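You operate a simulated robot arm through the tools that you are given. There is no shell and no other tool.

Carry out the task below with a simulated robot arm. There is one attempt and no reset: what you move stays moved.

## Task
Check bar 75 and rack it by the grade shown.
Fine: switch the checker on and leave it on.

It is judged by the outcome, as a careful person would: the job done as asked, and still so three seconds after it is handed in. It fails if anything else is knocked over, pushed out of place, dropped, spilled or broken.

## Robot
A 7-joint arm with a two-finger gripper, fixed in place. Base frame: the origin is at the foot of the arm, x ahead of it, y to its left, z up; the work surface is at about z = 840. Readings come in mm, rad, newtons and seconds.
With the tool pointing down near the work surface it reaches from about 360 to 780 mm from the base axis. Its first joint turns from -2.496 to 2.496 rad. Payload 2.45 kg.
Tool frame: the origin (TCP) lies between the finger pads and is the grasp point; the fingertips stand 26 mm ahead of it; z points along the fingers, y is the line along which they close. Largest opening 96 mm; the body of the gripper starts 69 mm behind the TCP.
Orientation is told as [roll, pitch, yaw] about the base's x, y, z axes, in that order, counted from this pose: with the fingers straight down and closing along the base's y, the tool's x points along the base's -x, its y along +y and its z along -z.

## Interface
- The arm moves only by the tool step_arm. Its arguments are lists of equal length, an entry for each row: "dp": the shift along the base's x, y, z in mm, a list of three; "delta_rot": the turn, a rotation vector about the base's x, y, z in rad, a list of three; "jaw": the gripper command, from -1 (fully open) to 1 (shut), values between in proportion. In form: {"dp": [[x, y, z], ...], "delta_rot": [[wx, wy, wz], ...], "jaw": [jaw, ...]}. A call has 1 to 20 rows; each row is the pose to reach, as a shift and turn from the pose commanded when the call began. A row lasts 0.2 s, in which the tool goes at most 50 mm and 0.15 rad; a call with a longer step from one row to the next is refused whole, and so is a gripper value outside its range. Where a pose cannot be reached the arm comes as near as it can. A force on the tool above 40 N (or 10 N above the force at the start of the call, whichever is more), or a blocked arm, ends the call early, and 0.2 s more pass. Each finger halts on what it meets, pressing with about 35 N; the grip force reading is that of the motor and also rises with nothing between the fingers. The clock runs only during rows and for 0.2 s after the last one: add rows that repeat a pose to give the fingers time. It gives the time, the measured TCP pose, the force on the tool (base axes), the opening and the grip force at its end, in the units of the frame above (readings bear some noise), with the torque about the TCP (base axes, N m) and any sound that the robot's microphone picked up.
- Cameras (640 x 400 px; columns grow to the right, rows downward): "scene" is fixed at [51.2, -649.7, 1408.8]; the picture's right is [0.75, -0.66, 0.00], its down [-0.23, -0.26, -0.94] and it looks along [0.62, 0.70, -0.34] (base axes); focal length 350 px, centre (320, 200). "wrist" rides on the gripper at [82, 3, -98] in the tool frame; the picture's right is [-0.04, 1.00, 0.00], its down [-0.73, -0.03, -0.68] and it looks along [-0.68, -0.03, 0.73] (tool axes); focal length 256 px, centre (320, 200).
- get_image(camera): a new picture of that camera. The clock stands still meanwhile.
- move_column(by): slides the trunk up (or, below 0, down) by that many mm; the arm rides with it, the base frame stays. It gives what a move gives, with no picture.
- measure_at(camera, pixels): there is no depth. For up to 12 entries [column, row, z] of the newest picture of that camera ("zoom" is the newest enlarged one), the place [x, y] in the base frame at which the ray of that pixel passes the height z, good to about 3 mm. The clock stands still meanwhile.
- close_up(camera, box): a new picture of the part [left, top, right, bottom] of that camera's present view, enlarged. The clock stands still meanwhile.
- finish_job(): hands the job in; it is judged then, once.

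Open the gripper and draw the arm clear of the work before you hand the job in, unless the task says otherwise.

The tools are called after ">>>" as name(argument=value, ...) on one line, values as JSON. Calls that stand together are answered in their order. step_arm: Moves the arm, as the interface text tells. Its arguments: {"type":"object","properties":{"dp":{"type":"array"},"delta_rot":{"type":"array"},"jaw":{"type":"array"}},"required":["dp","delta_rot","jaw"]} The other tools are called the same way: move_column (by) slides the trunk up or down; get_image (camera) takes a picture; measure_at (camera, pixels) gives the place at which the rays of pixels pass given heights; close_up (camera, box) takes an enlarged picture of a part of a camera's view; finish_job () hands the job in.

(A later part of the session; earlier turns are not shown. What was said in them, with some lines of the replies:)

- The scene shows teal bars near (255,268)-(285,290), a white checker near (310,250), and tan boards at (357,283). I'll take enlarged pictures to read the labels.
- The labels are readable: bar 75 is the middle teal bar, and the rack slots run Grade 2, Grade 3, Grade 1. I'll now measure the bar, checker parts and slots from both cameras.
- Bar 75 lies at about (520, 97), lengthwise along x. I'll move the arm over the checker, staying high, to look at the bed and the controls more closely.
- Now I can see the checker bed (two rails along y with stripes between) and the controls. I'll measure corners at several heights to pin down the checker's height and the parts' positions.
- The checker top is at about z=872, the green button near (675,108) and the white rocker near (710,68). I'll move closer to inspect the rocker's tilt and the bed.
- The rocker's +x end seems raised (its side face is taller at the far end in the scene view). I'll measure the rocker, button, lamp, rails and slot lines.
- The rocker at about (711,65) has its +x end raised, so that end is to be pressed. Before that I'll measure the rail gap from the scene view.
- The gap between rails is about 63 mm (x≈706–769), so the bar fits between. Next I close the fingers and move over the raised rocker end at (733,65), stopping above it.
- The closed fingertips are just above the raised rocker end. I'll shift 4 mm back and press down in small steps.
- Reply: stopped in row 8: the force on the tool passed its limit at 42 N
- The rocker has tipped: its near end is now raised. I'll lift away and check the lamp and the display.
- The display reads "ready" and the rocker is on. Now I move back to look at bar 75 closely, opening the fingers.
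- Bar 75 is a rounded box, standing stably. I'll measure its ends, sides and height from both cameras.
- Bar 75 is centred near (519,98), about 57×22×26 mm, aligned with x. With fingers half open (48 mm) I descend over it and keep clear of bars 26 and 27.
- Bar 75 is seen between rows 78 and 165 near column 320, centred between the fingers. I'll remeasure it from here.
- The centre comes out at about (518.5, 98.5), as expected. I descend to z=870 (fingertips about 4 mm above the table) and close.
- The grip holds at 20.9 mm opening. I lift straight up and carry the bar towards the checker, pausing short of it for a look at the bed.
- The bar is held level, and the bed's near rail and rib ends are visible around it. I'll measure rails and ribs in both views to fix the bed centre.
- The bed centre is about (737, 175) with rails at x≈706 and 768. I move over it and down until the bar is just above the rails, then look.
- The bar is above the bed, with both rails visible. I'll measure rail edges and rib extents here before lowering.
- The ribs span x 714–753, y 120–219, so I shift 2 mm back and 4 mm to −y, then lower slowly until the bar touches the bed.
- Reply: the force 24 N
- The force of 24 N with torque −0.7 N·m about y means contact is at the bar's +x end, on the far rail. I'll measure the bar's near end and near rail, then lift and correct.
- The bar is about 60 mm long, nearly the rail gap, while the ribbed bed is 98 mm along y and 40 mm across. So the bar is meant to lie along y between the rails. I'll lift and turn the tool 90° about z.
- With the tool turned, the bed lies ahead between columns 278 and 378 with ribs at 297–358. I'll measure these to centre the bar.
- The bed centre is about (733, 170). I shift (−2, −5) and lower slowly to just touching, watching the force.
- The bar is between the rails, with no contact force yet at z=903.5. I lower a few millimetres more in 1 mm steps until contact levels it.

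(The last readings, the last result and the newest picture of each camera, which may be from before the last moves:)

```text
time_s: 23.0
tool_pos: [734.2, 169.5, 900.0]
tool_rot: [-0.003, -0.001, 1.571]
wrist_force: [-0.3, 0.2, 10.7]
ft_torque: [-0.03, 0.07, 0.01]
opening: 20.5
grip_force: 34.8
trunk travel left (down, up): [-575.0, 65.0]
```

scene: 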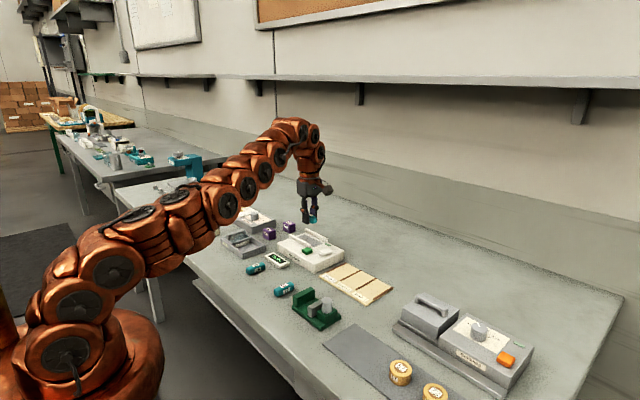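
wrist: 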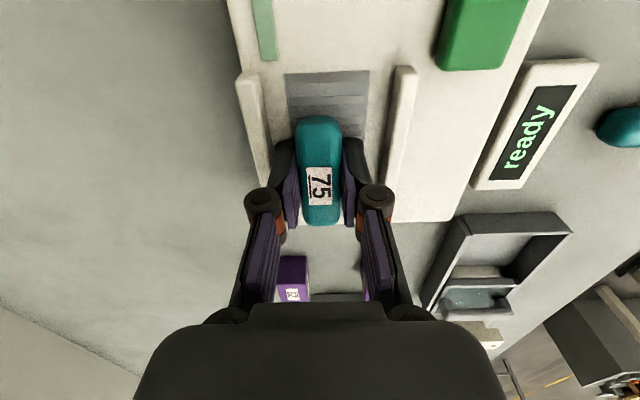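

Contact at 10.7 N with almost no torque, so the bar lies roughly flat. I release to about 34 mm opening and pull straight up.

>>> step_arm(dp=[[0, 0, 0], [0, 0, 0], [0, 0, 0], [0, 0, 15], [0, 0, 40], [0, 0, 65], [0, 0, 65]], delta_rot=[[0, 0, 0], [0, 0, 0], [0, 0, 0], [0, 0, 0], [0, 0, 0], [0, 0, 0], [0, 0, 0]], jaw=[0.3, 0.3, 0.3, 0.3, 0.3, 0.3, 0.3])

>>> get_image(camera="wrist")

>>> close_up(camera="scene", box=[252, 225, 348, 285])

```text
time_s: 24.6
tool_pos: [732.4, 166.9, 963.3]
tool_rot: [0.0, 0.0, 1.571]
wrist_force: [-0.5, 0.3, 0.2]
ft_torque: [-0.03, -0.04, -0.01]
opening: 33.6
grip_force: 0.0
trunk travel left (down, up): [-575.0, 65.0]
```

```text
taken
```

wrist: 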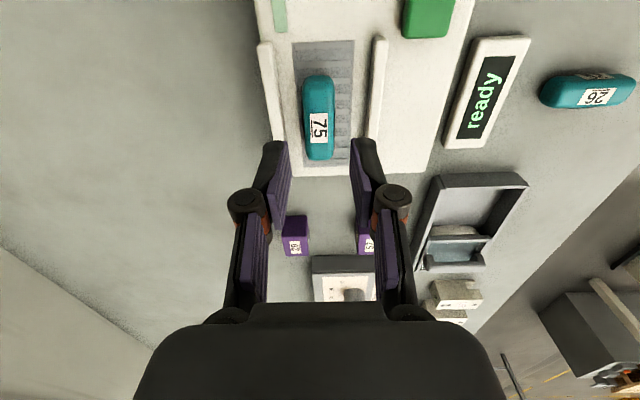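

```text
6.67 times, centred on (300, 255) of scene
```

zoom: 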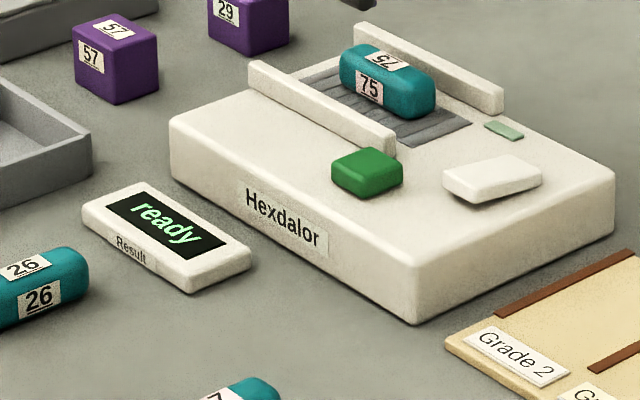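

The bar lies flat on the bed and the display still says "ready", so I'll press the green button. I close the fingers and move over it near (668,107), staying high, to check alignment.

>>> step_arm(dp=[[0, 0, 10], [-25, -25, 10], [-45, -45, 10], [-64, -61, 10], [-64, -61, 0], [-64, -61, -15], [-64, -61, -25], [-64, -61, -25]], delta_rot=[[0, 0, 0], [0, 0, 0], [0, 0, 0], [0, 0, 0], [0, 0, 0], [0, 0, 0], [0, 0, 0], [0, 0, 0]], jaw=[1, 1, 1, 1, 1, 1, 1, 1])

>>> get_image(camera="wrist")

>>> close_up(camera="scene", box=[280, 230, 344, 270])

```text
time_s: 26.4
tool_pos: [670.8, 106.8, 940.0]
tool_rot: [0.0, 0.0, 1.571]
wrist_force: [-0.2, -0.1, 0.1]
ft_torque: [0.01, 0.01, -0.02]
opening: 0.0
grip_force: 28.9
trunk travel left (down, up): [-575.0, 65.0]
```

```text
taken
```

wrist: 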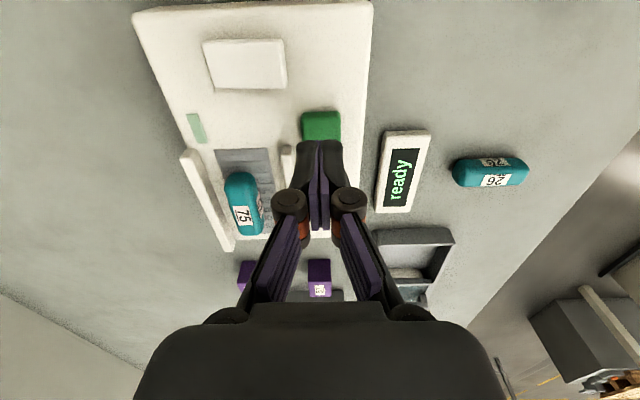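

```text
10.00 times, centred on (312, 250) of scene
```

zoom: 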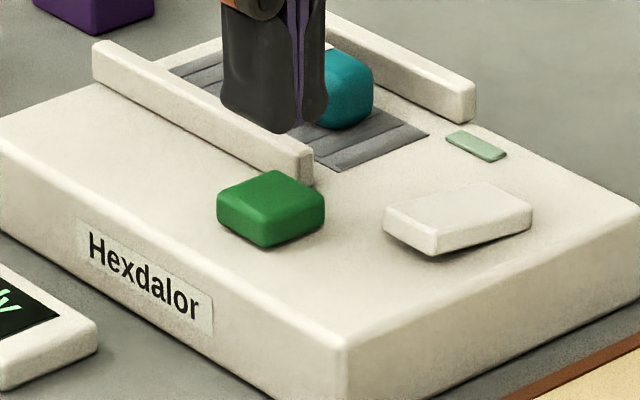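

The button is at columns 301–341, row 112 onward, just below the fingertips. I'll measure its edges to fix the press point.

>>> measure_at(camera="wrist", pixels=[[303, 112, 888], [338, 112, 888], [302, 138, 888], [341, 140, 888], [302, 112, 880], [340, 138, 880]])

>>> measure_at(camera="zoom", pixels=[[270, 198, 888], [218, 200, 886], [325, 206, 886], [270, 172, 888], [268, 225, 886], [268, 247, 871]])

```text
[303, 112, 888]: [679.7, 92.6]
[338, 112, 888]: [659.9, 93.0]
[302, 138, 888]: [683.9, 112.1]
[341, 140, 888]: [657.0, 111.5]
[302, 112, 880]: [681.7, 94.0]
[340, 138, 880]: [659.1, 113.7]
```

```text
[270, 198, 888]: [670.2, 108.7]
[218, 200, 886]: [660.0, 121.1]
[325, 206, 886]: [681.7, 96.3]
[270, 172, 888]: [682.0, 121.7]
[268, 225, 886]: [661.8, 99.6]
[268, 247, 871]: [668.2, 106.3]
```

The button centre is about (670,108), right under the fingers. I press straight down in small steps.

>>> step_arm(dp=[[0, 0, -10], [0, 0, -20], [0, 0, -24], [0, 0, -26], [0, 0, -28], [0, 0, -30], [0, 0, -32], [0, 0, -34]], delta_rot=[[0, 0, 0], [0, 0, 0], [0, 0, 0], [0, 0, 0], [0, 0, 0], [0, 0, 0], [0, 0, 0], [0, 0, 0]], jaw=[1, 1, 1, 1, 1, 1, 1, 1])

>>> close_up(camera="scene", box=[252, 225, 348, 285])

```text
time_s: 28.2
tool_pos: [669.7, 106.1, 906.4]
tool_rot: [-0.001, 0.001, 1.571]
wrist_force: [-3.0, -0.1, 9.5]
ft_torque: [0.02, 0.06, -0.01]
opening: 5.8
grip_force: 28.5
trunk travel left (down, up): [-575.0, 65.0]
heard: click
```

```text
6.67 times, centred on (300, 255) of scene
```

zoom: 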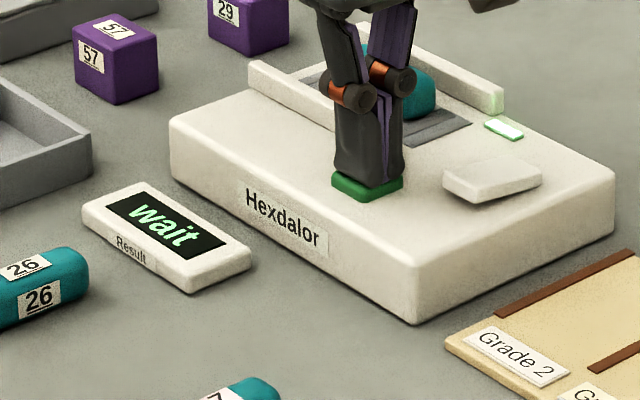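

A click was heard and the display shows "wait" with the lamp lit. I lift off the button and wait a little for the result.

>>> step_arm(dp=[[0, 0, 10], [0, 0, 30], [0, 0, 60], [0, 0, 60], [0, 0, 60], [0, 0, 60], [0, 0, 60], [0, 0, 60]], delta_rot=[[0, 0, 0], [0, 0, 0], [0, 0, 0], [0, 0, 0], [0, 0, 0], [0, 0, 0], [0, 0, 0], [0, 0, 0]], jaw=[1, 1, 1, 1, 1, 1, 1, 1])

>>> close_up(camera="scene", box=[252, 225, 348, 285])

```text
time_s: 30.0
tool_pos: [667.0, 104.8, 963.5]
tool_rot: [0.001, 0.0, 1.571]
wrist_force: [0.1, -0.1, -0.5]
ft_torque: [0.0, 0.01, -0.02]
opening: 0.2
grip_force: 28.6
trunk travel left (down, up): [-575.0, 65.0]
```

```text
6.67 times, centred on (300, 255) of scene
```

zoom: 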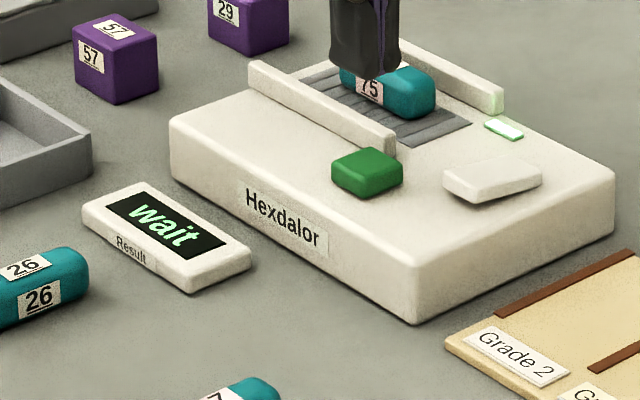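

The display still reads "wait". I hold still for four more seconds and look again.

>>> step_arm(dp=[[0, 0, 0], [0, 0, 0], [0, 0, 0], [0, 0, 0], [0, 0, 0], [0, 0, 0], [0, 0, 0], [0, 0, 0], [0, 0, 0], [0, 0, 0], [0, 0, 0], [0, 0, 0], [0, 0, 0], [0, 0, 0], [0, 0, 0], [0, 0, 0], [0, 0, 0], [0, 0, 0], [0, 0, 0], [0, 0, 0]], delta_rot=[[0, 0, 0], [0, 0, 0], [0, 0, 0], [0, 0, 0], [0, 0, 0], [0, 0, 0], [0, 0, 0], [0, 0, 0], [0, 0, 0], [0, 0, 0], [0, 0, 0], [0, 0, 0], [0, 0, 0], [0, 0, 0], [0, 0, 0], [0, 0, 0], [0, 0, 0], [0, 0, 0], [0, 0, 0], [0, 0, 0]], jaw=[1, 1, 1, 1, 1, 1, 1, 1, 1, 1, 1, 1, 1, 1, 1, 1, 1, 1, 1, 1])

>>> close_up(camera="scene", box=[252, 225, 348, 285])

```text
time_s: 34.2
tool_pos: [668.2, 105.0, 964.0]
tool_rot: [0.002, 0.002, 1.57]
wrist_force: [0.3, -0.5, 1.0]
ft_torque: [0.0, -0.03, 0.0]
opening: 0.1
grip_force: 28.8
trunk travel left (down, up): [-575.0, 65.0]
```

```text
6.67 times, centred on (300, 255) of scene
```

zoom: 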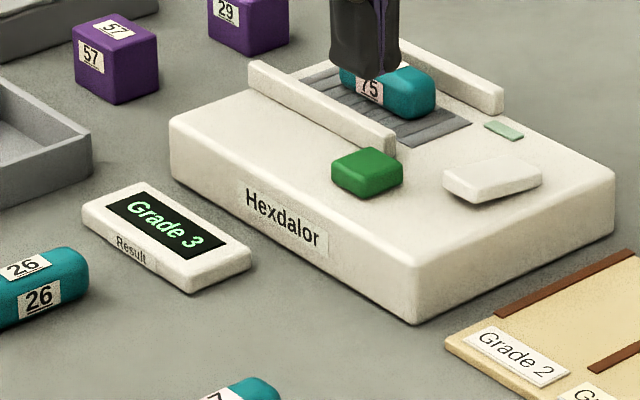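

The result is Grade 3, i.e. the middle slot. I go back over the bar with fingers opened to 34 mm, the same pose as at release.

>>> step_arm(dp=[[25, 25, 0], [45, 45, 0], [64, 61, 0], [64, 61, 0], [64, 61, 0], [64, 61, -15], [64, 61, -15]], delta_rot=[[0, 0, 0], [0, 0, 0], [0, 0, 0], [0, 0, 0], [0, 0, 0], [0, 0, 0], [0, 0, 0]], jaw=[0.3, 0.3, 0.3, 0.3, 0.3, 0.3, 0.3])

>>> get_image(camera="wrist")

>>> measure_at(camera="wrist", pixels=[[320, 78, 885], [320, 165, 892], [304, 110, 895], [336, 110, 895]])

```text
time_s: 35.8
tool_pos: [733.3, 167.2, 950.6]
tool_rot: [0.002, 0.001, 1.57]
wrist_force: [-0.2, 0.7, -0.3]
ft_torque: [-0.01, 0.0, -0.02]
opening: 33.4
grip_force: 0.1
trunk travel left (down, up): [-575.0, 65.0]
```

```text
taken
```

wrist: 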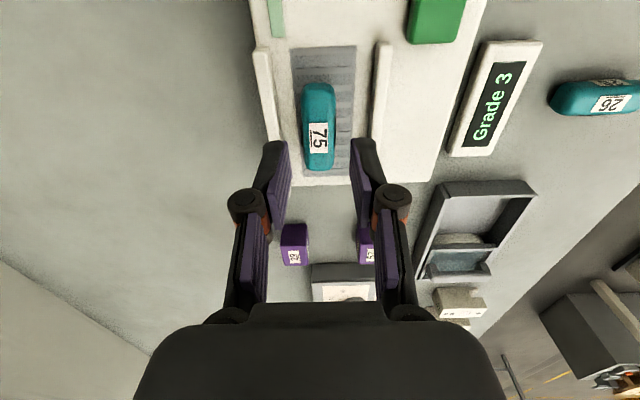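

```text
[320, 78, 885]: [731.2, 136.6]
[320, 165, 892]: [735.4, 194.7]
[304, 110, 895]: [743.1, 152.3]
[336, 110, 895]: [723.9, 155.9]
```

The bar is centred between the fingers at column 319 and the display keeps "Grade 3". I descend to grasp height and close.

>>> step_arm(dp=[[0, 1, -20], [0, 1, -40], [0, 1, -50], [0, 1, -50], [0, 1, -50], [0, 1, -50], [0, 1, -50]], delta_rot=[[0, 0, 0], [0, 0, 0], [0, 0, 0], [0, 0, 0], [0, 0, 0], [0, 0, 0], [0, 0, 0]], jaw=[0.3, 0.3, 0.3, 0.3, 1, 1, 1])

```text
time_s: 37.4
tool_pos: [733.0, 169.4, 901.6]
tool_rot: [-0.002, 0.001, 1.57]
wrist_force: [-1.1, 2.4, 14.5]
ft_torque: [0.03, 0.1, 0.0]
opening: 20.8
grip_force: 34.9
trunk travel left (down, up): [-575.0, 65.0]
```

The bar is gripped again (20.8 mm). I lift it clear, then carry it toward the rack while turning the tool back by −90°.

>>> step_arm(dp=[[0, 0, 15], [0, 0, 50], [0, 0, 85], [-10, -15, 85], [-20, -40, 85], [-30, -65, 85], [-40, -90, 85], [-50, -115, 85], [-60, -140, 85], [-70, -165, 85], [-75, -190, 85], [-80, -210, 85], [-83, -230, 85], [-83, -240, 85], [-83, -240, 85]], delta_rot=[[0, 0, 0], [0, 0, 0], [0, 0, 0], [0, 0, -0.14], [0, 0, -0.28], [0, 0, -0.42], [0, 0, -0.56], [0, 0, -0.7], [0, 0, -0.84], [0, 0, -0.98], [0, 0, -1.12], [0, 0, -1.26], [0, 0, -1.4], [0, 0, -1.5], [0, 0, -1.57]], jaw=[1, 1, 1, 1, 1, 1, 1, 1, 1, 1, 1, 1, 1, 1, 1])

>>> get_image(camera="wrist")

>>> close_up(camera="scene", box=[300, 230, 412, 300])

>>> measure_at(camera="scene", pixels=[[318.9, 276.7, 846], [340.7, 280.5, 847], [361.0, 270.1, 847], [356.1, 289.3, 847], [376.4, 278.5, 847], [365.8, 305.7, 846], [394, 288, 846]])

```text
time_s: 40.6
tool_pos: [652.9, -71.7, 984.6]
tool_rot: [-0.002, 0.001, -0.002]
wrist_force: [-0.7, 0.6, 0.2]
ft_torque: [-0.01, 0.01, 0.0]
opening: 20.9
grip_force: 34.8
trunk travel left (down, up): [-575.0, 65.0]
```

```text
taken
```

wrist: 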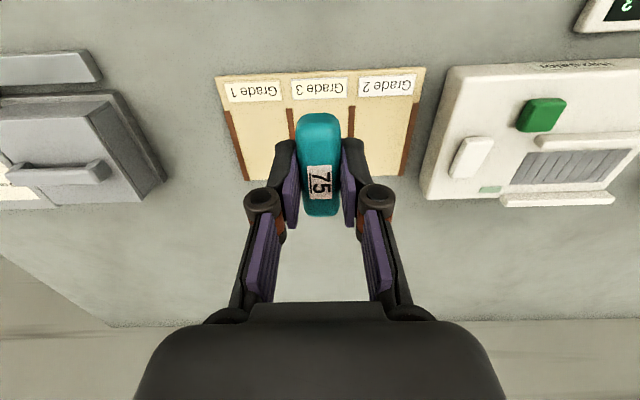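

```text
5.71 times, centred on (356, 265) of scene
```

zoom: 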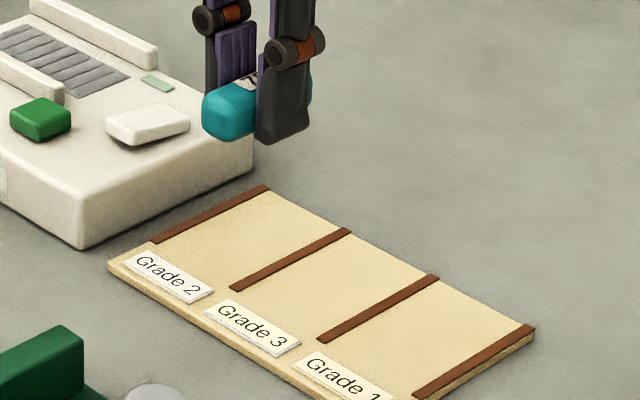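

```text
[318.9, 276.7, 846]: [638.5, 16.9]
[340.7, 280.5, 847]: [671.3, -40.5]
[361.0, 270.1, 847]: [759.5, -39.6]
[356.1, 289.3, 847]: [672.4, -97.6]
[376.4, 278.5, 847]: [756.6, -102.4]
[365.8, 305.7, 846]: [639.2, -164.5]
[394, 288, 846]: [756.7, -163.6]
```

The Grade 3 slot spans x 670–757 and y −41 to −100, centred at (713,−70). I move over it and lower until the bar is about 10 mm above the board, then check.

>>> step_arm(dp=[[30, 0, 0], [62, 0, 0], [62, 0, -40], [62, 0, -75], [62, 0, -95], [62, 0, -95]], delta_rot=[[0, 0, 0], [0, 0, 0], [0, 0, 0], [0, 0, 0], [0, 0, 0], [0, 0, 0]], jaw=[1, 1, 1, 1, 1, 1])

>>> get_image(camera="wrist")

>>> close_up(camera="scene", box=[300, 240, 412, 310])

```text
time_s: 42.0
tool_pos: [712.7, -70.5, 891.5]
tool_rot: [0.0, -0.002, 0.004]
wrist_force: [-0.1, -0.1, -0.3]
ft_torque: [0.03, 0.03, 0.01]
opening: 20.9
grip_force: 34.9
trunk travel left (down, up): [-575.0, 65.0]
```

```text
taken
```

wrist: 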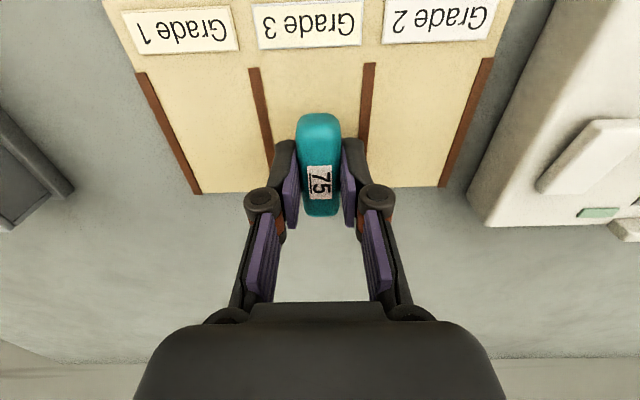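

```text
5.71 times, centred on (356, 275) of scene
```

zoom: 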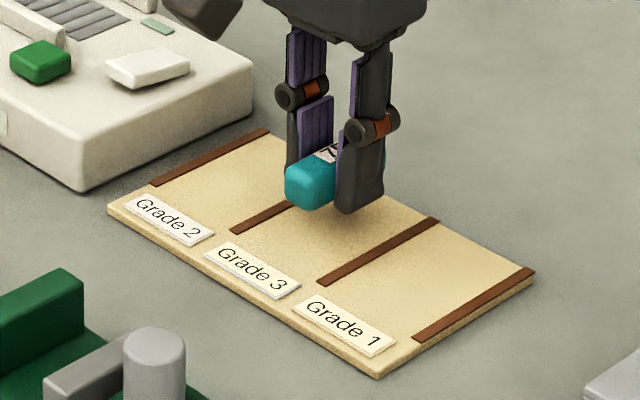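

The bar hovers centred between the two strips of the Grade 3 slot. I lower it slowly to contact.

>>> step_arm(dp=[[0, 0, -6], [0, 0, -9], [0, 0, -11], [0, 0, -12], [0, 0, -13], [0, 0, -14]], delta_rot=[[0, 0, 0], [0, 0, 0], [0, 0, 0], [0, 0, 0], [0, 0, 0], [0, 0, 0]], jaw=[1, 1, 1, 1, 1, 1])

```text
time_s: 43.4
tool_pos: [713.8, -71.6, 876.4]
tool_rot: [0.0, -0.001, 0.001]
wrist_force: [-0.2, -0.3, -0.3]
ft_torque: [-0.02, 0.01, 0.0]
opening: 20.8
grip_force: 34.7
trunk travel left (down, up): [-575.0, 65.0]
```

No contact yet at z≈876. I continue down in 1 mm steps.

>>> step_arm(dp=[[0, 0, -1], [0, 0, -2], [0, 0, -3]], delta_rot=[[0, 0, 0], [0, 0, 0], [0, 0, 0]], jaw=[1, 1, 1])

>>> close_up(camera="scene", box=[324, 250, 388, 290])

```text
time_s: 44.2
tool_pos: [712.7, -71.4, 872.7]
tool_rot: [-0.001, 0.0, 0.0]
wrist_force: [0.3, -0.7, -1.5]
ft_torque: [-0.03, -0.01, 0.03]
opening: 20.8
grip_force: 35.3
trunk travel left (down, up): [-575.0, 65.0]
```

```text
10.00 times, centred on (356, 270) of scene
```

zoom: 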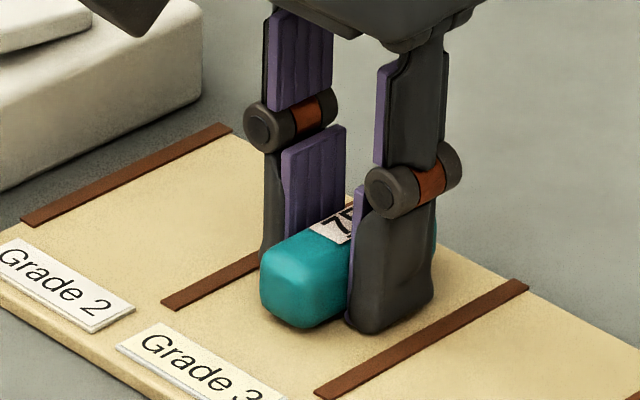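

Still barely no contact, the bar just above the board. I go down up to 3 mm more in 1 mm steps.

>>> step_arm(dp=[[0, 0, -1], [0, 0, -2], [0, 0, -3]], delta_rot=[[0, 0, 0], [0, 0, 0], [0, 0, 0]], jaw=[1, 1, 1])

```text
time_s: 45.0
tool_pos: [712.5, -71.0, 872.1]
tool_rot: [-0.001, -0.004, 0.001]
wrist_force: [-0.5, -2.6, 21.4]
ft_torque: [-0.08, 0.33, 0.04]
opening: 20.8
grip_force: 34.8
trunk travel left (down, up): [-575.0, 65.0]
```

Contact at 21 N: the bar rests on the board. I ease up 1 mm, open to about 32 mm so the fingers stay inside the strips, and withdraw straight up.

>>> step_arm(dp=[[0, 0, 1], [0, 0, 1], [0, 0, 1], [0, 0, 1], [0, 0, 10], [0, 0, 35], [0, 0, 70], [0, 0, 90], [0, 0, 90]], delta_rot=[[0, 0, 0], [0, 0, 0], [0, 0, 0], [0, 0, 0], [0, 0, 0], [0, 0, 0], [0, 0, 0], [0, 0, 0], [0, 0, 0]], jaw=[1, 0.33, 0.33, 0.33, 0.33, 0.33, 0.33, 0.33, 0.33])

>>> get_image(camera="wrist")

>>> close_up(camera="scene", box=[252, 220, 412, 320])

```text
time_s: 47.0
tool_pos: [712.2, -72.8, 960.6]
tool_rot: [-0.001, -0.001, 0.001]
wrist_force: [0.0, 0.5, 0.0]
ft_torque: [0.01, -0.02, 0.0]
opening: 32.4
grip_force: 0.1
trunk travel left (down, up): [-575.0, 65.0]
```

```text
taken
```

wrist: 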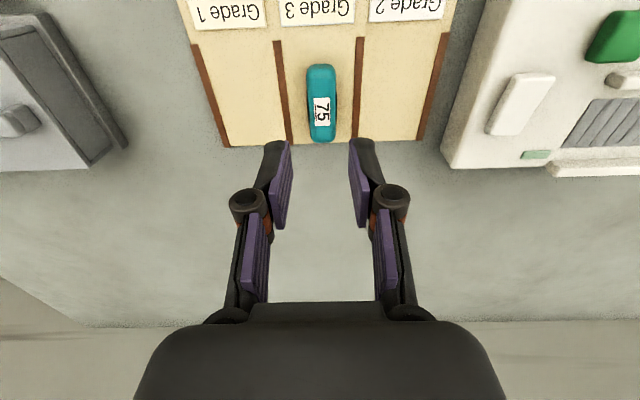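

```text
4.00 times, centred on (332, 270) of scene
```

zoom: 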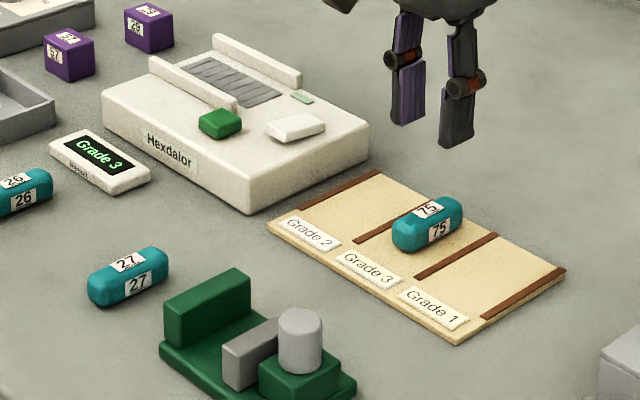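

Bar 75 rests in the Grade 3 slot, and the checker remains on, showing "Grade 3". I open fully and draw the arm back and up, away from the work.

>>> step_arm(dp=[[0, 0, 40], [0, 0, 80], [-40, 20, 110], [-80, 40, 130], [-120, 60, 150], [-150, 80, 170], [-150, 80, 170]], delta_rot=[[0, 0, 0], [0, 0, 0], [0, 0, 0], [0, 0, 0], [0, 0, 0], [0, 0, 0], [0, 0, 0]], jaw=[0.33, -1, -1, -1, -1, -1, -1])

>>> get_image(camera="scene")

>>> close_up(camera="scene", box=[240, 215, 400, 315])

```text
refused: row 3 steps farther than a row can; nothing moved
```

```text
taken
```

scene: 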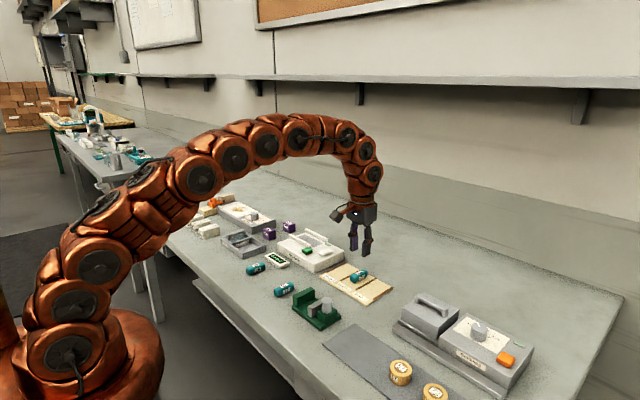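

```text
4.00 times, centred on (320, 265) of scene
```

zoom: 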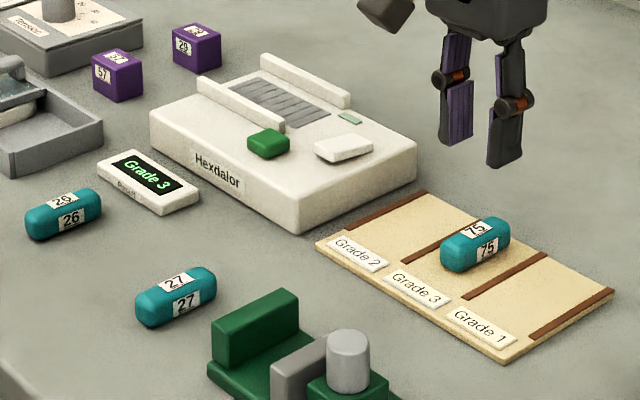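

The step was refused because row 3 was too long, and nothing moved. I repeat the retreat with shorter rows.

>>> step_arm(dp=[[0, 0, 35], [0, 0, 70], [-25, 10, 95], [-55, 20, 115], [-85, 35, 135], [-115, 50, 150], [-140, 60, 165], [-140, 60, 165]], delta_rot=[[0, 0, 0], [0, 0, 0], [0, 0, 0], [0, 0, 0], [0, 0, 0], [0, 0, 0], [0, 0, 0], [0, 0, 0]], jaw=[0.33, 0, -1, -1, -1, -1, -1, -1])

>>> close_up(camera="scene", box=[240, 215, 400, 315])

```text
time_s: 48.8
tool_pos: [573.1, -14.4, 1124.5]
tool_rot: [0.002, 0.0, -0.001]
wrist_force: [0.1, -0.5, 0.1]
ft_torque: [0.0, -0.02, -0.01]
opening: 96.2
grip_force: 0.0
trunk travel left (down, up): [-575.0, 65.0]
```

```text
4.00 times, centred on (320, 265) of scene
```

zoom: 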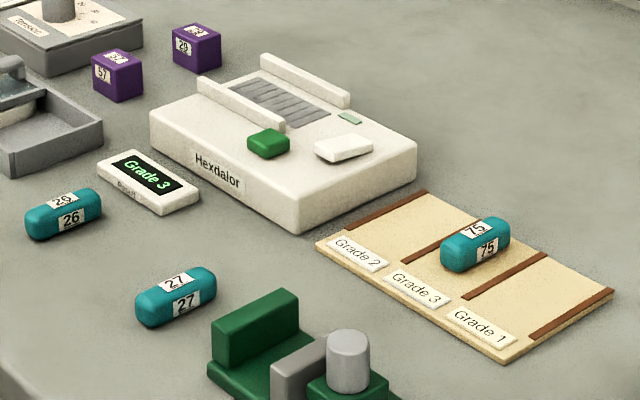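

The arm is clear with the gripper open. Bar 75 is in the Grade 3 slot, the checker is on, and nothing else has been disturbed, so I hand the job in.

>>> finish_job()

```text
The job is handed in.
```

Bar 75 was graded **Grade 3** and is now in the Grade 3 slot of the rack. The checker is switched on and I left it on; its display still showed "Grade 3" when I handed the job in.

On my first try at placing the bar on the checker, one end touched the far rail (about 24 N). I lifted it, turned it 90° and set it down flat before running the check. In the last pictures nothing else appeared to have moved. The gripper was open and clear of the work when I handed it in.
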